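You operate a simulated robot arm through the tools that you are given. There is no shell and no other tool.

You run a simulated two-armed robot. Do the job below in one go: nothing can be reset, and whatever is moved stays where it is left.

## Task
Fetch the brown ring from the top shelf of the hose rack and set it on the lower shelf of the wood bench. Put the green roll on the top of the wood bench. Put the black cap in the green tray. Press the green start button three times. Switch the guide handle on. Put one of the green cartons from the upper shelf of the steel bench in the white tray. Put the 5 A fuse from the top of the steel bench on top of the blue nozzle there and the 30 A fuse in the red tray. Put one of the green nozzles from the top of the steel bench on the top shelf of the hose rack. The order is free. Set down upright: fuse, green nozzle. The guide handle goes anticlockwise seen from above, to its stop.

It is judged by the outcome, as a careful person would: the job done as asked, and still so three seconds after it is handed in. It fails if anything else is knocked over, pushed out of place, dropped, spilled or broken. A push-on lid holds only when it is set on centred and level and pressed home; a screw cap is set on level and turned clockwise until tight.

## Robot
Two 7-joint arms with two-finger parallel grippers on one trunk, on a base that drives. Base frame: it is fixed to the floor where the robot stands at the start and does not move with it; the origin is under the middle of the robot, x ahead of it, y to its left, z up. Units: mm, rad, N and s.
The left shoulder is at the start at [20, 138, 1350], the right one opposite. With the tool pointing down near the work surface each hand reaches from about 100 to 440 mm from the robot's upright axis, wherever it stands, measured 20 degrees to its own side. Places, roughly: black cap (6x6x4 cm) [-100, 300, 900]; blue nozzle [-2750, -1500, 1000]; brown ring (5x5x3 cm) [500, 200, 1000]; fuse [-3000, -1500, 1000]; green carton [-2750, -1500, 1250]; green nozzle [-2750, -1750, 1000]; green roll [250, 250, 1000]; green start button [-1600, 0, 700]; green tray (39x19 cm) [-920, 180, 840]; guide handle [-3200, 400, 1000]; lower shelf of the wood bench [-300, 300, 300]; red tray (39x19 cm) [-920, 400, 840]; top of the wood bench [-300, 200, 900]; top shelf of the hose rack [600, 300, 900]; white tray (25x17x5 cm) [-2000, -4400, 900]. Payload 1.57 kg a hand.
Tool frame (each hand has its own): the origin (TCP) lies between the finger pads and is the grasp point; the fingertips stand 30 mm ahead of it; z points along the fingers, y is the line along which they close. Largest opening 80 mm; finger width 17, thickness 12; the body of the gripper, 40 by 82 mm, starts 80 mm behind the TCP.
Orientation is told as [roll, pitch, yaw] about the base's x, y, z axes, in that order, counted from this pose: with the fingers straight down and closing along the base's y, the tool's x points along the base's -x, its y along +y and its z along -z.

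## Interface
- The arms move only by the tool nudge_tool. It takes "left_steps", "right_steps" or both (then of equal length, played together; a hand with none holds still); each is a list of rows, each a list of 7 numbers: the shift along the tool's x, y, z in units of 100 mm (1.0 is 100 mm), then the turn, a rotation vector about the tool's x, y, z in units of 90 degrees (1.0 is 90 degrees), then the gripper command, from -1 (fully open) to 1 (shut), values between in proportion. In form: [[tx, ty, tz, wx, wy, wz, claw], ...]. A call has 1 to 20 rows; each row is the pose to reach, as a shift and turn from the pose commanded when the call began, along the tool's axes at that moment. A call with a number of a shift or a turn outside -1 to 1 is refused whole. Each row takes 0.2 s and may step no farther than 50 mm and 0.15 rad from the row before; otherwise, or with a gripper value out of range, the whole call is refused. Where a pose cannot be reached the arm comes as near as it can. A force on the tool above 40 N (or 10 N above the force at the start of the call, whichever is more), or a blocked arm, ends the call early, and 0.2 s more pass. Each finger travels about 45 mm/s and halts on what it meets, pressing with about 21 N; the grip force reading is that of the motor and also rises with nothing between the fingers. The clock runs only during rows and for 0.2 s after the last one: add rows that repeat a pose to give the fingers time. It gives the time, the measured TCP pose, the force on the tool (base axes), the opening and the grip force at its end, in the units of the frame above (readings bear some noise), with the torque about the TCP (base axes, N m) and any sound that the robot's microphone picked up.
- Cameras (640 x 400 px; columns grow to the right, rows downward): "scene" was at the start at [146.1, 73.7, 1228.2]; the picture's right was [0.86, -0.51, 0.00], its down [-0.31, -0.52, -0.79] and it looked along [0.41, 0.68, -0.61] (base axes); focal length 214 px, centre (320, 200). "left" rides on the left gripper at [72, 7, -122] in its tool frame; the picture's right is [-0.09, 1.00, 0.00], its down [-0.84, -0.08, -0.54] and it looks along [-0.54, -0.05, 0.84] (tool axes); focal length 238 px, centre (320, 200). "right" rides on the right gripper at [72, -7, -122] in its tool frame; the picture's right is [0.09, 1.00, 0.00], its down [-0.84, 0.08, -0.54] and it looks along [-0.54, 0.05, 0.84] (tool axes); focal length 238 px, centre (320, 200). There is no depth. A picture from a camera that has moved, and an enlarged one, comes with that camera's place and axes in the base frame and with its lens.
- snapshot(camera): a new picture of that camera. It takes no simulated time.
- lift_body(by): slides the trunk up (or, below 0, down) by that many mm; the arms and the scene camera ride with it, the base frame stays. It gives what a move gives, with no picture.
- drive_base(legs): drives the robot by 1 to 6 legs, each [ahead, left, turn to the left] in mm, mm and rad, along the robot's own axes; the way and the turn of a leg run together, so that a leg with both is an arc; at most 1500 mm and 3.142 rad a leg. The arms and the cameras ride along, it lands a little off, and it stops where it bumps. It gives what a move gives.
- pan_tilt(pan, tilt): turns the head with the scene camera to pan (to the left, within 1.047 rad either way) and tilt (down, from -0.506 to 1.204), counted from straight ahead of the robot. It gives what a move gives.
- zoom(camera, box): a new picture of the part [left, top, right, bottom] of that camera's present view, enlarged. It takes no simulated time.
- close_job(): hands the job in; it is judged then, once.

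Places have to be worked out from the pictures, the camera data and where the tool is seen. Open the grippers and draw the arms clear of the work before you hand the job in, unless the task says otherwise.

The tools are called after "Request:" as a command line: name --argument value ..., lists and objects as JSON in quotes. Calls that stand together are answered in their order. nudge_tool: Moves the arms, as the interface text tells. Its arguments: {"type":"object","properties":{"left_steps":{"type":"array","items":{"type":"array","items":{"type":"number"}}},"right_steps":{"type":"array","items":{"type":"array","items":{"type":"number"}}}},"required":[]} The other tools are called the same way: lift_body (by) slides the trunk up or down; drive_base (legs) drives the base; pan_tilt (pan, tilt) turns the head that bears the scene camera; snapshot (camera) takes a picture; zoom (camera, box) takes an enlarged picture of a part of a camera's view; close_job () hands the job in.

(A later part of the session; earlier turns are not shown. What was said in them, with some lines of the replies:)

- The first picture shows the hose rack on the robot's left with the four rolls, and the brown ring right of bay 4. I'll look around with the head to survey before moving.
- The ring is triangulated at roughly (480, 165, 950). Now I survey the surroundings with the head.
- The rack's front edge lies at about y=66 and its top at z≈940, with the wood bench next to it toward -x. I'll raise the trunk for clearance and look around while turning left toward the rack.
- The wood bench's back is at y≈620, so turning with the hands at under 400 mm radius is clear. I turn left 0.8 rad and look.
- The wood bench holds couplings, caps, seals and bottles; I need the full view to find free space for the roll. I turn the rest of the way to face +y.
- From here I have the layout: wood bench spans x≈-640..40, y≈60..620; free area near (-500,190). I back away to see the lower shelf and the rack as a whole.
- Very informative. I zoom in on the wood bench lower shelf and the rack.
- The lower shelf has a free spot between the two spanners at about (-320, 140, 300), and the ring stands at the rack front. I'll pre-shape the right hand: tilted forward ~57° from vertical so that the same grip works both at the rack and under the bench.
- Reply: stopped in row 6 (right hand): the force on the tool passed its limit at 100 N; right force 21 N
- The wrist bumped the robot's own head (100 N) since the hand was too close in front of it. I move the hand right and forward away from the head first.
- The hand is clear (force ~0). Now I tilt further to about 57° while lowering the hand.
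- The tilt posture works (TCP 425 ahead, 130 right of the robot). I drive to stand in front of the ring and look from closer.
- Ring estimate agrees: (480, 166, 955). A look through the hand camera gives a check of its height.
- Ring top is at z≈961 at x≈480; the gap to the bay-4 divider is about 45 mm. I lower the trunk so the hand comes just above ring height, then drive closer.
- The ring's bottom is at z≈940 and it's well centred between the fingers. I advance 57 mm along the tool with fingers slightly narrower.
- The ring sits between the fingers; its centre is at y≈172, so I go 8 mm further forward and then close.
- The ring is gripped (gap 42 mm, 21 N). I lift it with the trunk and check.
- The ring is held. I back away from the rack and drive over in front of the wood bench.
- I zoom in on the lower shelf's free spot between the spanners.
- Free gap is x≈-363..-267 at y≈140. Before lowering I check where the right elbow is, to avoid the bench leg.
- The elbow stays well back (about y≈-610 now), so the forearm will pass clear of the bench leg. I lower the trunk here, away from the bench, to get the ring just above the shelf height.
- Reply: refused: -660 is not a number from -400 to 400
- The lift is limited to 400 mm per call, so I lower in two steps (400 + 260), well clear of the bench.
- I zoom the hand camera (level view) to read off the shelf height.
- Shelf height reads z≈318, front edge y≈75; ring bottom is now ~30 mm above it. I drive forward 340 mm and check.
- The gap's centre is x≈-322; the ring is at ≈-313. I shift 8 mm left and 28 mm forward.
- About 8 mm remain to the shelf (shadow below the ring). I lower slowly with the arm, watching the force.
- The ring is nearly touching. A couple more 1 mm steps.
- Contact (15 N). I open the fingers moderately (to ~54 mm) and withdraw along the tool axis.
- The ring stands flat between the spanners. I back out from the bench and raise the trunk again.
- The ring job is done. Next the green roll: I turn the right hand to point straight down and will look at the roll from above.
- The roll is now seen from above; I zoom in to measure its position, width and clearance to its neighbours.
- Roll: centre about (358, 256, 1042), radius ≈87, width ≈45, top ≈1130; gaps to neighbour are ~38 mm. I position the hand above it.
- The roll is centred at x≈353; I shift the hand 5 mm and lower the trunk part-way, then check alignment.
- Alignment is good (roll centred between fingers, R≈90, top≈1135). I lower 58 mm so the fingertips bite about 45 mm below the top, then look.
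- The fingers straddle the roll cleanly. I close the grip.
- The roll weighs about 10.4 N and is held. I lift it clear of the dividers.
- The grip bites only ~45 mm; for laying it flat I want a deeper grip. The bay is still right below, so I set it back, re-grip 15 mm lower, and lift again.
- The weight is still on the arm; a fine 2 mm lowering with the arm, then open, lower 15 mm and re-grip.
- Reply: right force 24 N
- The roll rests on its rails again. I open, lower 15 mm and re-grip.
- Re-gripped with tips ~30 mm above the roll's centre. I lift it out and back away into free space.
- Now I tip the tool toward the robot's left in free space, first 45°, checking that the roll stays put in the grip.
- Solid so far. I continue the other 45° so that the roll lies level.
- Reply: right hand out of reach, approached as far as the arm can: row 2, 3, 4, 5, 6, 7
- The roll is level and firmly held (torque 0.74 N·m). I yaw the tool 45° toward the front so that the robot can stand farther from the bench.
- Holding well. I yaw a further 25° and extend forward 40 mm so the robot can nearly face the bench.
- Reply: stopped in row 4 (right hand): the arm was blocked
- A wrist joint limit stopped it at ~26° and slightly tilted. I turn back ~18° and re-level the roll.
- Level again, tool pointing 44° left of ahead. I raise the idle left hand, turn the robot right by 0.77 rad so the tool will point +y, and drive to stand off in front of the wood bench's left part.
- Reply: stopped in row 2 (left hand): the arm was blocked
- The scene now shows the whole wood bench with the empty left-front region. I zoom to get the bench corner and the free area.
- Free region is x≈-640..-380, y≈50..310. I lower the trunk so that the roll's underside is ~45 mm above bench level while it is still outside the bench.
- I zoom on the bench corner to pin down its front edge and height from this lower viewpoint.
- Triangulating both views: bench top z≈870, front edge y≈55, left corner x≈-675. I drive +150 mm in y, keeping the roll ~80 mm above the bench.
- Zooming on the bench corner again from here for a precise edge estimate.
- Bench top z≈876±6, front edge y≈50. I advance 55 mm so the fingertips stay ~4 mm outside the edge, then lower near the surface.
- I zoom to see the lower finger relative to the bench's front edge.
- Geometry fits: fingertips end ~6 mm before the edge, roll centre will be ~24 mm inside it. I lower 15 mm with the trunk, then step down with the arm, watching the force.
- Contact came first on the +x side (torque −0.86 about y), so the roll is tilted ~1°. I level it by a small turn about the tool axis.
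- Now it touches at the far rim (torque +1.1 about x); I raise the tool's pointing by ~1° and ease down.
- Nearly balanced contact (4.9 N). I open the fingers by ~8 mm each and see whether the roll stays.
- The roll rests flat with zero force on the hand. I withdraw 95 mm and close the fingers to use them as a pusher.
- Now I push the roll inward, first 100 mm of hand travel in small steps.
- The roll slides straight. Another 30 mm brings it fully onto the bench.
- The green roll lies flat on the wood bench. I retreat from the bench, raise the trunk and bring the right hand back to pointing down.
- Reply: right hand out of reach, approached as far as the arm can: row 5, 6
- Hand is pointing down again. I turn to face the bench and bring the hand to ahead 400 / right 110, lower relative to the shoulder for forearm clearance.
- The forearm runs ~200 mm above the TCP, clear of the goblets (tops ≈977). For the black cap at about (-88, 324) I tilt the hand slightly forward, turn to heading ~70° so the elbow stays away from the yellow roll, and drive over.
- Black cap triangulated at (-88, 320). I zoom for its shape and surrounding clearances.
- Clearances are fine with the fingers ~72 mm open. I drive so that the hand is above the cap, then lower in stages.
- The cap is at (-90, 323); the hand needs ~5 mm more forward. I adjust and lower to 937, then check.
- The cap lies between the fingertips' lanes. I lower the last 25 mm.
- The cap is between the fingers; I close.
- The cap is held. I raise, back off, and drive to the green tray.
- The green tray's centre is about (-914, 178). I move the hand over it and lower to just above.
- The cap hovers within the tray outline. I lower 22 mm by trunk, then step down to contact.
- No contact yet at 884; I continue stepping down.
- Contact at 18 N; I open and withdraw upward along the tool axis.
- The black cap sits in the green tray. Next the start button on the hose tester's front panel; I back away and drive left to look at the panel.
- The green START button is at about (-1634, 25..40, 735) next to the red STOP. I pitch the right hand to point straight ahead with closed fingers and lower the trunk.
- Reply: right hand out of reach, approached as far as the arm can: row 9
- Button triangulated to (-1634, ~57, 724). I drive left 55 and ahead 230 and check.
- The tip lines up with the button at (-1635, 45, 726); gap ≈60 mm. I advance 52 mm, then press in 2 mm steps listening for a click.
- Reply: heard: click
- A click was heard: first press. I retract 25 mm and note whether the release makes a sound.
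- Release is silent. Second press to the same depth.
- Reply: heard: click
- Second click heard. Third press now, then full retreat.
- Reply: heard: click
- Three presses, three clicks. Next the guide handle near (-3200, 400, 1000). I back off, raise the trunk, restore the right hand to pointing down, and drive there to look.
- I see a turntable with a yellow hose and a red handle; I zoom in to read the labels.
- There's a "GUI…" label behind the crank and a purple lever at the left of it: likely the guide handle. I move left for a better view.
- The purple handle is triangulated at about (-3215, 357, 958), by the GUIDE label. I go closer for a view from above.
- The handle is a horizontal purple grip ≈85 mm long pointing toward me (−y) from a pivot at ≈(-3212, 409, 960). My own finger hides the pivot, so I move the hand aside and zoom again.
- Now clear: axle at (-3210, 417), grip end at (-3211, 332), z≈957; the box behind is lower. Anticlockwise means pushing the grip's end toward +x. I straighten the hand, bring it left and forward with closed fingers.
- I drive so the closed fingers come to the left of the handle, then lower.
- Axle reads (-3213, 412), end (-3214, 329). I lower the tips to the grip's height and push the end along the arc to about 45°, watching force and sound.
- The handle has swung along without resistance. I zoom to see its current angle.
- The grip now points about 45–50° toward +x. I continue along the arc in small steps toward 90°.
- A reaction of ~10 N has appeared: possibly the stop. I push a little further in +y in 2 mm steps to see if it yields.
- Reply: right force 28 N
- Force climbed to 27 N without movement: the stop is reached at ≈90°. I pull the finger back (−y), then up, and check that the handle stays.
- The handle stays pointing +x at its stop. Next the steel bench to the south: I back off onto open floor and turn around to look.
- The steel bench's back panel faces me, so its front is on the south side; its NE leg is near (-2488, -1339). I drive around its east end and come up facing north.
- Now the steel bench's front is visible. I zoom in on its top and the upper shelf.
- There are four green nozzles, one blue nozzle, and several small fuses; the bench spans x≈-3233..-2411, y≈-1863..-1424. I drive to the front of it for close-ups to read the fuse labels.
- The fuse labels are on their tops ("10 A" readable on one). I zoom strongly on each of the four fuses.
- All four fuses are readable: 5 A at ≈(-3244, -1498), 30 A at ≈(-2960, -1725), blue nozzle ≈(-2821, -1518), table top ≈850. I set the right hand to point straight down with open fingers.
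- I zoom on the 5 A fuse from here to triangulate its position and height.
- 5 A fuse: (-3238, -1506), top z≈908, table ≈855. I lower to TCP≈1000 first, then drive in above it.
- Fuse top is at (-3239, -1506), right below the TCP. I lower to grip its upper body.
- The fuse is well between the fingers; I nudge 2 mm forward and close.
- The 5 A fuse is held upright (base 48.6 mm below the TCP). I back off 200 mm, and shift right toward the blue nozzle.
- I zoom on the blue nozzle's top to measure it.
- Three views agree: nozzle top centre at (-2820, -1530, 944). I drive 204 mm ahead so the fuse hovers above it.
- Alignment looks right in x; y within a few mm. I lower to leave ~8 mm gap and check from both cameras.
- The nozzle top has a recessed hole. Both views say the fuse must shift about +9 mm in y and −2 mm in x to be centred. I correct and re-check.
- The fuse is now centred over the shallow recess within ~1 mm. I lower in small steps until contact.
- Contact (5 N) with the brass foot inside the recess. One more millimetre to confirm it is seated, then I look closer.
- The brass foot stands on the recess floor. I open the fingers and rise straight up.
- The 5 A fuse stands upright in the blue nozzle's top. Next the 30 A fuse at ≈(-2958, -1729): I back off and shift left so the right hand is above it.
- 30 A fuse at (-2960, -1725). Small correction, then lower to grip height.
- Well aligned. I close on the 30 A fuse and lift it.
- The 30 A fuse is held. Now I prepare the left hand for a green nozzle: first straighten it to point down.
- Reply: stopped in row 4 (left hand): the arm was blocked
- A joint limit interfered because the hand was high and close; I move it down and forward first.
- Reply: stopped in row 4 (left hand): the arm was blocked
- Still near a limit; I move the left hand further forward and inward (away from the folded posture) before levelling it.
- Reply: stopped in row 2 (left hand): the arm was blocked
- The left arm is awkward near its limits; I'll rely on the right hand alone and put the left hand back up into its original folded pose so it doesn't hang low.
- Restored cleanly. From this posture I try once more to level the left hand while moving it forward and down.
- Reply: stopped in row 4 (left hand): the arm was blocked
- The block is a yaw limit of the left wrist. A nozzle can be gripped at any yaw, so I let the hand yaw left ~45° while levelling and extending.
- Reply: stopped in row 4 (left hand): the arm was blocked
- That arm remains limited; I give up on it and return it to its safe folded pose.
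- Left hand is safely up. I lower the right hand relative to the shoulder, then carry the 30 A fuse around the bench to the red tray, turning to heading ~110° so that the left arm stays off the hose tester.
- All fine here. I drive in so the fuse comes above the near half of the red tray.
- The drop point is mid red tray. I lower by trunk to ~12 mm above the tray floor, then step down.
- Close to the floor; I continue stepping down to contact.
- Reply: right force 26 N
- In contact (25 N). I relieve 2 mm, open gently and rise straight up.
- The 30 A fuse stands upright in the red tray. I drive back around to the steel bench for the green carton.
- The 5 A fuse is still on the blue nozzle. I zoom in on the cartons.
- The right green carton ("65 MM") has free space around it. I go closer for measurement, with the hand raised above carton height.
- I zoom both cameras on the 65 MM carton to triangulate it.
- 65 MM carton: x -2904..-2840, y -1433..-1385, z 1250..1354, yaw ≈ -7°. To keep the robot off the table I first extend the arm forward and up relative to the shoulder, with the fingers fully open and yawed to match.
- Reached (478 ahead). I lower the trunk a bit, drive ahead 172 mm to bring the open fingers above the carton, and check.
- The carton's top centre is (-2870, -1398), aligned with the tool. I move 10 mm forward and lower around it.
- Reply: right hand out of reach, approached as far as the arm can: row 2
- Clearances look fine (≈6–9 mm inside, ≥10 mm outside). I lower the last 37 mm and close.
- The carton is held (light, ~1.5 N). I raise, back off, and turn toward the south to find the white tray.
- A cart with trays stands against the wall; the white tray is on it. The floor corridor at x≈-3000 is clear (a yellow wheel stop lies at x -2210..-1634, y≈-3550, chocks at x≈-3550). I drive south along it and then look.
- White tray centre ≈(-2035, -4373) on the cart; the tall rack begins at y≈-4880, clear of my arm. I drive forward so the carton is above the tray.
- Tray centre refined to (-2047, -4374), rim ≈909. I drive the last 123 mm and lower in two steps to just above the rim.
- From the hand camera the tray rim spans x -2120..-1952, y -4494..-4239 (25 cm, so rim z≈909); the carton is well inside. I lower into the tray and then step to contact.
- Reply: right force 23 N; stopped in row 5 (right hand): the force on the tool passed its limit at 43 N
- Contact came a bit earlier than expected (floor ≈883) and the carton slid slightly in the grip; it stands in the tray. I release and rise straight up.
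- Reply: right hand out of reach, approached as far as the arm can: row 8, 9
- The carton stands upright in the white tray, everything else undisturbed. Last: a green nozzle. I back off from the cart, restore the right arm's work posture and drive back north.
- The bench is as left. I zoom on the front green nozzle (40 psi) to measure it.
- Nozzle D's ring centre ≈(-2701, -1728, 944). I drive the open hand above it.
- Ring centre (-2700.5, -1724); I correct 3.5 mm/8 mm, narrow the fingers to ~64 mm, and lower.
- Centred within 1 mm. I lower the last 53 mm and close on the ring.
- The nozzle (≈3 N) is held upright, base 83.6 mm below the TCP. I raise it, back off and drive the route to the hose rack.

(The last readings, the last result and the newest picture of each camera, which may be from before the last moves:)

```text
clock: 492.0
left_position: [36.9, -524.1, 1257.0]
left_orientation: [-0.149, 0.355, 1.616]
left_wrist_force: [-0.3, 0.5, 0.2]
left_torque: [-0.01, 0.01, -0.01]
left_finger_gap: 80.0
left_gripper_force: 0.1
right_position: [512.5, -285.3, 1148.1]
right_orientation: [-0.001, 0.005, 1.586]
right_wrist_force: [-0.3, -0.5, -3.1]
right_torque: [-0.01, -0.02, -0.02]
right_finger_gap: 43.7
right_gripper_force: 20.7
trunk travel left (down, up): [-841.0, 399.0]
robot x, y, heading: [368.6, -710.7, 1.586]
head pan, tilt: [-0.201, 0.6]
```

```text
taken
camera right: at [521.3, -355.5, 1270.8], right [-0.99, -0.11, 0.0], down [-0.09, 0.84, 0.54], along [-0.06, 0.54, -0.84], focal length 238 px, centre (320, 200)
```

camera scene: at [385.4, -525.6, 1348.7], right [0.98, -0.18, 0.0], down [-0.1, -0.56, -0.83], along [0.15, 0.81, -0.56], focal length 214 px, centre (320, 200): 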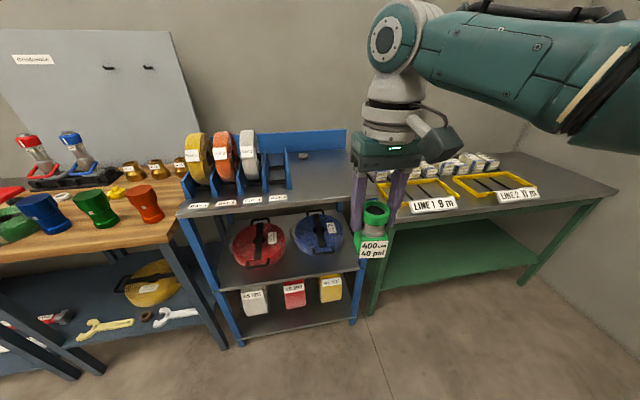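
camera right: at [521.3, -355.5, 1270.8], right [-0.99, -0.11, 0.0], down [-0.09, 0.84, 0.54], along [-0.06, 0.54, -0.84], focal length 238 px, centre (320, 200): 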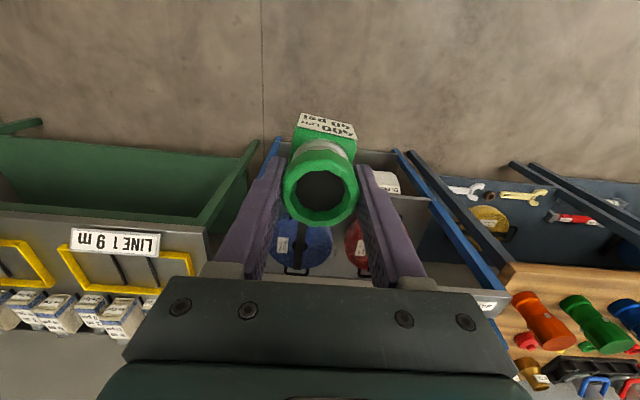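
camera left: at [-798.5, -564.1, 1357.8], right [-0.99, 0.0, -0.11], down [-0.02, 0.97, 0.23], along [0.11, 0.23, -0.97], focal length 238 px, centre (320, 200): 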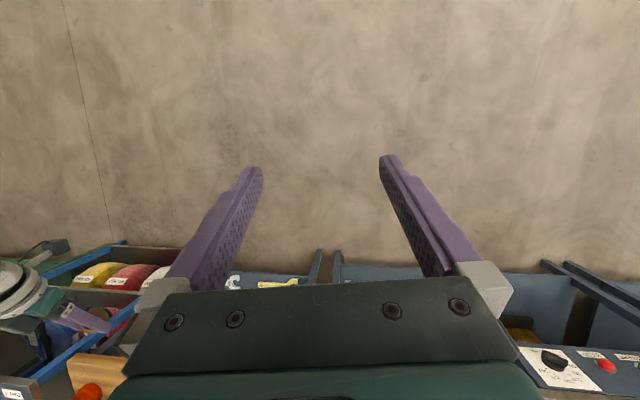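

I drive up to the rack, aiming at the free area right of bay 4 around (525, 185).

Request:
drive_base --legs '[[0, 0, -0.015], [465, -6, 0]]'

Request:
snapshot --camera "right"

Request:
pan_tilt --pan -0.3 --tilt 0.7

Request:
snapshot --camera "scene"

```text
clock: 495.1
left_position: [46.8, -58.2, 1257.5]
left_orientation: [-0.151, 0.356, 1.602]
left_wrist_force: [0.0, 0.7, 0.4]
left_torque: [0.0, -0.01, 0.03]
left_finger_gap: 80.0
left_gripper_force: 0.1
right_position: [524.6, 174.9, 1148.9]
right_orientation: [0.001, 0.004, 1.571]
right_wrist_force: [-0.7, -0.2, -2.1]
right_torque: [0.04, -0.01, 0.01]
right_finger_gap: 43.9
right_gripper_force: 21.1
trunk travel left (down, up): [-841.0, 399.0]
robot x, y, heading: [376.5, -250.4, 1.568]
head pan, tilt: [-0.201, 0.6]
```

```text
taken
camera right: at [532.0, 103.9, 1270.8], right [-1.0, -0.09, 0.0], down [-0.08, 0.84, 0.54], along [-0.05, 0.54, -0.84], focal length 238 px, centre (320, 200)
```

right: 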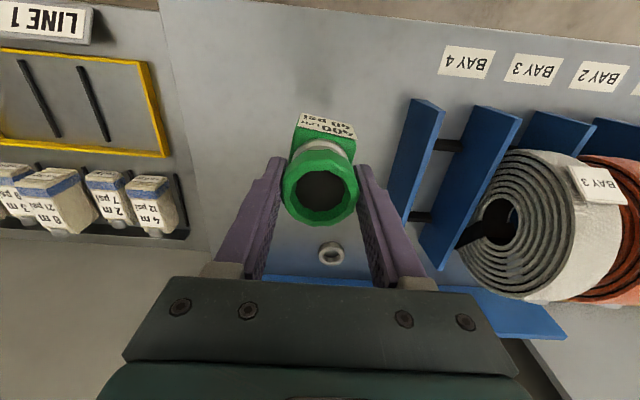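

```text
clock: 495.8
left_position: [46.7, -57.4, 1257.4]
left_orientation: [-0.15, 0.354, 1.603]
left_wrist_force: [-0.2, -0.7, -0.7]
left_torque: [0.0, 0.0, -0.01]
left_finger_gap: 80.1
left_gripper_force: 0.1
right_position: [525.5, 174.8, 1148.9]
right_orientation: [-0.001, 0.006, 1.568]
right_wrist_force: [0.4, 0.0, -2.1]
right_torque: [0.02, -0.03, -0.02]
right_finger_gap: 43.7
right_gripper_force: 21.4
trunk travel left (down, up): [-841.0, 399.0]
robot x, y, heading: [375.4, -248.8, 1.567]
head pan, tilt: [-0.3, 0.7]
```

```text
taken
camera scene: at [401.2, -69.6, 1340.1], right [0.96, -0.29, 0.0], down [-0.19, -0.62, -0.77], along [0.23, 0.73, -0.64], focal length 214 px, centre (320, 200)
```

scene: 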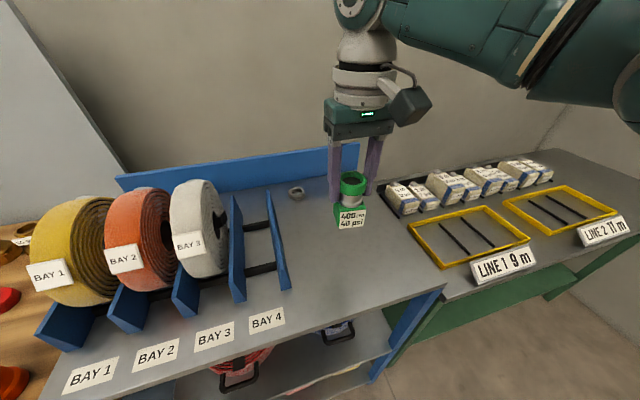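

The landing spot (525, 175) is clear grey shelf surface. I lower to ~13 mm above and step down to contact.

Request:
lift_body --by -110

Request:
nudge_tool --right_steps '[[0, 0, 0.03, 0, 0, 0, 1], [0, 0, 0.06, 0, 0, 0, 1], [0, 0, 0.08, 0, 0, 0, 1], [0, 0, 0.1, 0, 0, 0, 1]]'

Request:
snapshot --camera "scene"

```text
clock: 497.2
left_position: [46.9, -56.6, 1147.2]
left_orientation: [-0.15, 0.353, 1.601]
left_wrist_force: [-0.5, -0.3, -0.3]
left_torque: [0.02, -0.01, 0.0]
left_finger_gap: 80.1
left_gripper_force: 0.1
right_position: [525.5, 174.7, 1038.3]
right_orientation: [-0.001, 0.005, 1.568]
right_wrist_force: [0.0, -0.2, -3.6]
right_torque: [0.0, -0.01, 0.03]
right_finger_gap: 43.6
right_gripper_force: 21.7
trunk travel left (down, up): [-731.0, 509.0]
robot x, y, heading: [374.1, -246.7, 1.572]
head pan, tilt: [-0.3, 0.7]
```

```text
clock: 498.2
left_position: [45.8, -57.5, 1148.7]
left_orientation: [-0.149, 0.355, 1.604]
left_wrist_force: [-0.6, -0.4, -0.3]
left_torque: [0.02, -0.01, -0.02]
left_finger_gap: 80.1
left_gripper_force: 0.1
right_position: [525.7, 175.0, 1028.3]
right_orientation: [-0.002, 0.006, 1.568]
right_wrist_force: [-0.7, 0.5, -2.3]
right_torque: [-0.02, 0.01, -0.02]
right_finger_gap: 44.0
right_gripper_force: 21.0
trunk travel left (down, up): [-731.0, 509.0]
robot x, y, heading: [376.5, -249.9, 1.575]
head pan, tilt: [-0.3, 0.7]
```

```text
taken
camera scene: at [401.2, -69.7, 1230.1], right [0.96, -0.29, 0.0], down [-0.19, -0.62, -0.76], along [0.23, 0.73, -0.64], focal length 214 px, centre (320, 200)
```

scene: 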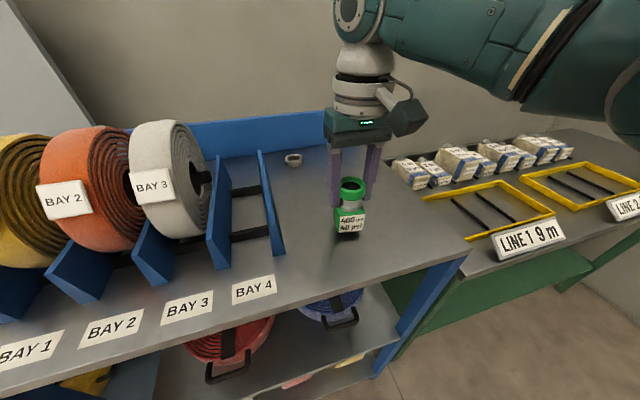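

Just above the shelf now; I step down in 1–1.5 mm increments.

Request:
nudge_tool --right_steps '[[0, 0, 0.015, 0, 0, 0, 1], [0, 0, 0.03, 0, 0, 0, 1], [0, 0, 0.045, 0, 0, 0, 1]]'

Request:
zoom --camera "scene" --box '[300, 140, 400, 250]'

```text
clock: 499.0
left_position: [47.1, -56.8, 1147.5]
left_orientation: [-0.15, 0.355, 1.602]
left_wrist_force: [-0.4, 0.2, -0.6]
left_torque: [0.0, 0.01, 0.0]
left_finger_gap: 80.1
left_gripper_force: 0.1
right_position: [525.6, 174.5, 1024.1]
right_orientation: [0.0, 0.005, 1.57]
right_wrist_force: [0.2, -0.9, -2.9]
right_torque: [0.02, -0.01, -0.04]
right_finger_gap: 44.0
right_gripper_force: 21.4
trunk travel left (down, up): [-731.0, 509.0]
robot x, y, heading: [374.9, -249.4, 1.572]
head pan, tilt: [-0.3, 0.7]
```

```text
3.64 times, centred on (350, 195) of scene
camera zoom: at [401.2, -69.7, 1230.1], right [0.96, -0.29, 0.0], down [-0.19, -0.62, -0.76], along [0.23, 0.73, -0.64], focal length 780 px, centre (211, 218)
```

zoom: 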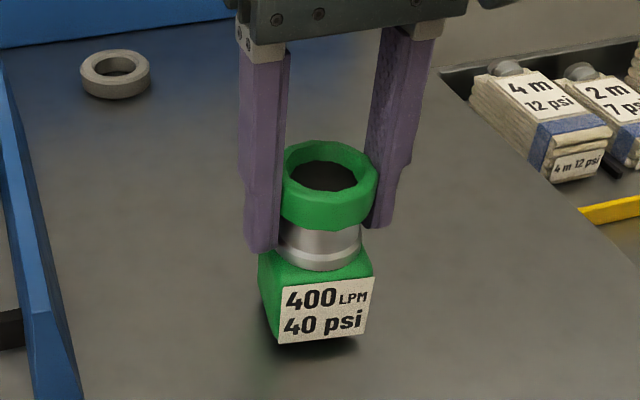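

Request:
nudge_tool --right_steps '[[0, 0, 0.012, 0, 0, 0, 1], [0, 0, 0.024, 0, 0, 0, 1], [0, 0, 0.036, 0, 0, 0, 1]]'

Request:
zoom --camera "scene" --box '[300, 140, 400, 250]'

```text
clock: 499.8
left_position: [46.0, -57.9, 1147.4]
left_orientation: [-0.151, 0.353, 1.605]
left_wrist_force: [-0.6, 0.6, -1.0]
left_torque: [0.0, -0.05, 0.02]
left_finger_gap: 79.8
left_gripper_force: 0.1
right_position: [524.4, 174.6, 1020.3]
right_orientation: [0.002, 0.005, 1.57]
right_wrist_force: [-0.3, 0.5, -2.2]
right_torque: [0.01, 0.02, -0.02]
right_finger_gap: 44.0
right_gripper_force: 20.8
trunk travel left (down, up): [-731.0, 509.0]
robot x, y, heading: [373.9, -248.1, 1.574]
head pan, tilt: [-0.3, 0.7]
```

```text
3.64 times, centred on (350, 195) of scene
camera zoom: at [401.2, -69.7, 1230.1], right [0.96, -0.29, 0.0], down [-0.19, -0.62, -0.76], along [0.23, 0.73, -0.64], focal length 780 px, centre (211, 218)
```

zoom: 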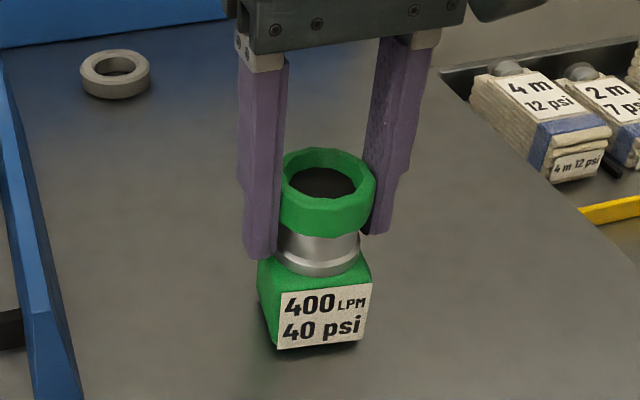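

Not quite down yet (force still −2 N); a few more 1 mm steps.

Request:
nudge_tool --right_steps '[[0, 0, 0.01, 0, 0, 0, 1], [0, 0, 0.02, 0, 0, 0, 1], [0, 0, 0.03, 0, 0, 0, 1]]'

Request:
zoom --camera "scene" --box '[300, 140, 400, 250]'

```text
clock: 500.6
left_position: [47.0, -56.6, 1148.9]
left_orientation: [-0.15, 0.354, 1.599]
left_wrist_force: [-0.1, -0.4, 0.3]
left_torque: [0.02, -0.02, 0.02]
left_finger_gap: 80.2
left_gripper_force: 0.0
right_position: [524.8, 175.0, 1020.5]
right_orientation: [0.001, 0.003, 1.568]
right_wrist_force: [-1.2, -7.3, 17.4]
right_torque: [-0.2, 0.03, 0.02]
right_finger_gap: 44.1
right_gripper_force: 21.1
trunk travel left (down, up): [-731.0, 509.0]
robot x, y, heading: [376.4, -253.1, 1.577]
head pan, tilt: [-0.3, 0.7]
```

```text
3.64 times, centred on (350, 195) of scene
camera zoom: at [401.5, -69.5, 1230.5], right [0.96, -0.29, 0.0], down [-0.19, -0.62, -0.77], along [0.23, 0.73, -0.64], focal length 780 px, centre (211, 218)
```

zoom: 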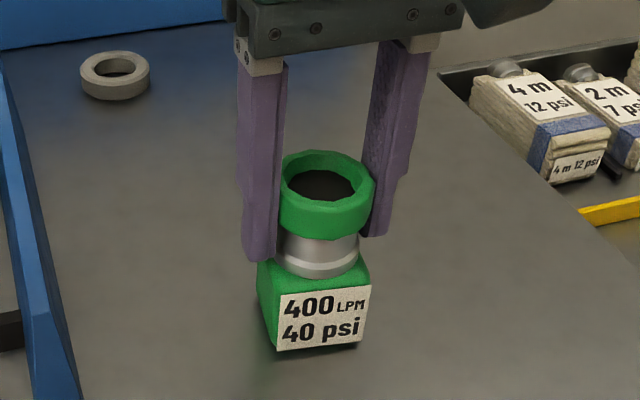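

Contact at 17 N. I relieve ~1.5 mm, open gently, and rise straight up.

Request:
nudge_tool --right_steps '[[0, 0, -0.015, 0, 0, 0, 1], [0, 0, -0.015, 0, 0, 0, 0.2], [0, 0, -0.015, 0, 0, 0, -0.3], [0, 0, -0.015, 0, 0, 0, -0.6], [0, 0, -0.015, 0, 0, 0, -0.6], [0, 0, -0.25, 0, 0, 0, -0.6], [0, 0, -0.55, 0, 0, 0, -0.6], [0, 0, -0.9, 0, 0, 0, -0.6]]'

Request:
lift_body --by 100

Request:
snapshot --camera "scene"

Request:
snapshot --camera "right"

```text
clock: 502.4
left_position: [46.7, -56.9, 1147.3]
left_orientation: [-0.15, 0.354, 1.6]
left_wrist_force: [0.0, 0.3, 0.2]
left_torque: [0.0, -0.01, 0.01]
left_finger_gap: 80.0
left_gripper_force: 0.1
right_position: [525.5, 175.3, 1109.0]
right_orientation: [0.0, 0.005, 1.568]
right_wrist_force: [-0.2, -1.0, -0.2]
right_torque: [0.02, -0.03, 0.0]
right_finger_gap: 64.0
right_gripper_force: 0.1
trunk travel left (down, up): [-731.0, 509.0]
robot x, y, heading: [375.1, -251.8, 1.57]
head pan, tilt: [-0.3, 0.7]
```

```text
clock: 503.7
left_position: [47.2, -56.2, 1247.0]
left_orientation: [-0.15, 0.356, 1.6]
left_wrist_force: [0.0, 0.3, -0.2]
left_torque: [0.04, -0.03, 0.03]
left_finger_gap: 80.1
left_gripper_force: 0.1
right_position: [524.1, 175.8, 1208.2]
right_orientation: [0.0, 0.005, 1.569]
right_wrist_force: [-0.6, -0.9, 0.3]
right_torque: [0.01, 0.0, 0.02]
right_finger_gap: 64.1
right_gripper_force: 0.1
trunk travel left (down, up): [-831.0, 409.0]
robot x, y, heading: [372.8, -248.7, 1.569]
head pan, tilt: [-0.3, 0.7]
```

```text
taken
camera scene: at [401.3, -69.6, 1330.1], right [0.96, -0.29, 0.0], down [-0.19, -0.62, -0.76], along [0.23, 0.73, -0.64], focal length 214 px, centre (320, 200)
```

scene: 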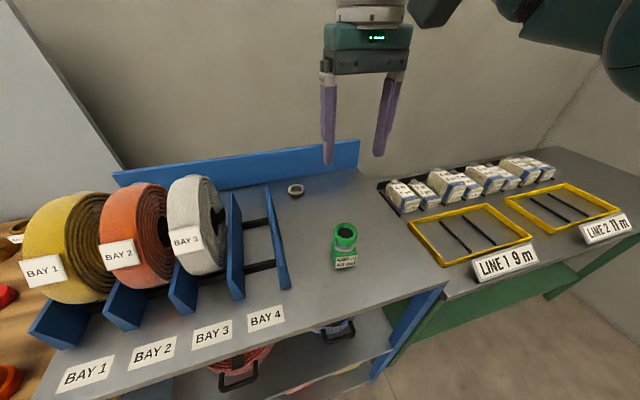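

```text
taken
camera right: at [531.4, 104.6, 1330.1], right [-1.0, -0.09, 0.0], down [-0.08, 0.84, 0.54], along [-0.05, 0.54, -0.84], focal length 238 px, centre (320, 200)
```

right: 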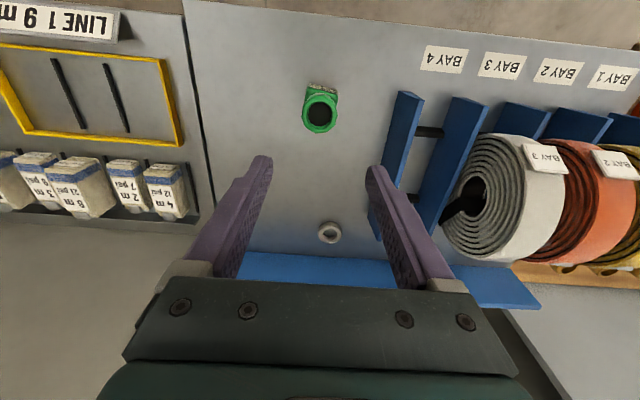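

The green nozzle stands upright on the rack's top shelf. I back away and take an overall look to verify the ring, the roll, the cap and the fuse.

Request:
drive_base --legs '[[-550, 0, 0], [0, 500, 0]]'

Request:
nudge_tool --right_steps '[[0, 0, 0, 0, 0, 0, -1], [0, 0, 0, 0, 0, 0, -1]]'

Request:
pan_tilt --pan 0.3 --tilt 0.6

Request:
snapshot --camera "scene"

Request:
zoom --camera "scene" --box '[120, 110, 420, 300]'

```text
clock: 509.4
left_position: [-453.6, -611.5, 1246.6]
left_orientation: [-0.152, 0.354, 1.602]
left_wrist_force: [0.1, 0.0, 0.2]
left_torque: [-0.02, 0.0, -0.05]
left_finger_gap: 80.0
left_gripper_force: 0.1
right_position: [23.4, -378.7, 1209.0]
right_orientation: [0.0, 0.004, 1.571]
right_wrist_force: [0.5, 0.7, 0.2]
right_torque: [-0.01, -0.02, -0.02]
right_finger_gap: 63.6
right_gripper_force: 0.1
trunk travel left (down, up): [-831.0, 409.0]
robot x, y, heading: [-124.3, -804.2, 1.575]
head pan, tilt: [-0.3, 0.7]
```

```text
clock: 510.0
left_position: [-454.1, -612.4, 1247.5]
left_orientation: [-0.15, 0.355, 1.603]
left_wrist_force: [0.9, 0.4, 0.5]
left_torque: [0.01, -0.03, 0.02]
left_finger_gap: 80.1
left_gripper_force: 0.1
right_position: [23.0, -378.8, 1207.9]
right_orientation: [0.001, 0.005, 1.571]
right_wrist_force: [-0.2, -0.1, -0.3]
right_torque: [-0.02, 0.02, 0.03]
right_finger_gap: 80.1
right_gripper_force: 0.1
trunk travel left (down, up): [-831.0, 409.0]
robot x, y, heading: [-125.0, -803.3, 1.575]
head pan, tilt: [-0.3, 0.7]
```

```text
clock: 511.0
left_position: [-455.1, -611.3, 1246.8]
left_orientation: [-0.149, 0.356, 1.601]
left_wrist_force: [-0.6, 0.0, -0.7]
left_torque: [-0.03, -0.01, -0.01]
left_finger_gap: 79.8
left_gripper_force: 0.1
right_position: [22.7, -378.8, 1207.5]
right_orientation: [0.0, 0.006, 1.573]
right_wrist_force: [-0.1, 0.1, 0.4]
right_torque: [0.02, 0.01, 0.03]
right_finger_gap: 79.8
right_gripper_force: 0.1
trunk travel left (down, up): [-831.0, 409.0]
robot x, y, heading: [-128.7, -805.5, 1.574]
head pan, tilt: [0.3, 0.6]
```

```text
taken
camera scene: at [-151.1, -621.0, 1338.7], right [0.95, 0.3, 0.0], down [0.17, -0.54, -0.82], along [-0.25, 0.79, -0.57], focal length 214 px, centre (320, 200)
```

scene: 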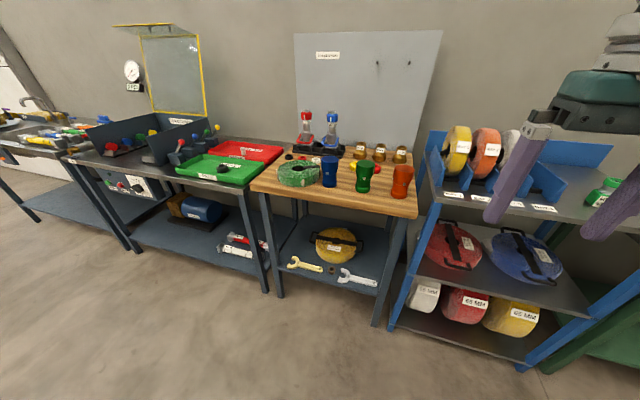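

```text
2.11 times, centred on (270, 205) of scene
camera zoom: at [-151.1, -621.0, 1338.7], right [0.95, 0.3, 0.0], down [0.17, -0.54, -0.82], along [-0.25, 0.79, -0.57], focal length 452 px, centre (425, 190)
```

zoom: 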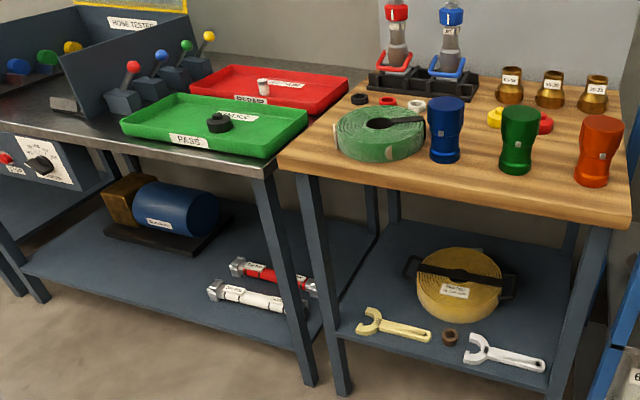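

Everything is in place: ring on the lower shelf, roll on the bench top, cap in the green tray, 30 A fuse upright in the red tray, nozzle on the rack; the 5 A fuse, carton, button and guide handle were verified earlier. Grippers are open and the arms are clear, so I hand the job in.

Request:
close_job

```text
The job is handed in.
```

The whole job is done and handed in. I checked each item by camera or force reading as I went, and nothing was knocked over or dropped.

- **Brown ring:** it lies flat on the lower shelf of the wood bench, between the two spanners.
- **Green roll:** it lies flat on the top of the wood bench, in the free area at the front left.
- **Black cap:** it is in the green tray.
- **Green start button:** I pressed it three times and heard a click each time.
- **Guide handle:** I turned it anticlockwise about 90° until it met a firm stop. It stayed there after I let go.
- **Green carton:** the 65 MM one stands upright in the white tray. It slid slightly in the grip as it met the tray floor, pressed with up to 43 N.
- **5 A fuse:** it stands upright in the recess on top of the blue nozzle.
- **30 A fuse:** it stands upright in the red tray.
- **Green nozzle:** the 40 psi one stands upright on the top shelf of the hose rack.

Early on, the right hand bumped the robot's own head once while I was setting up the arm, with no sign of damage afterwards. I did all the handling with the right hand, because the left arm kept reaching its joint limits.
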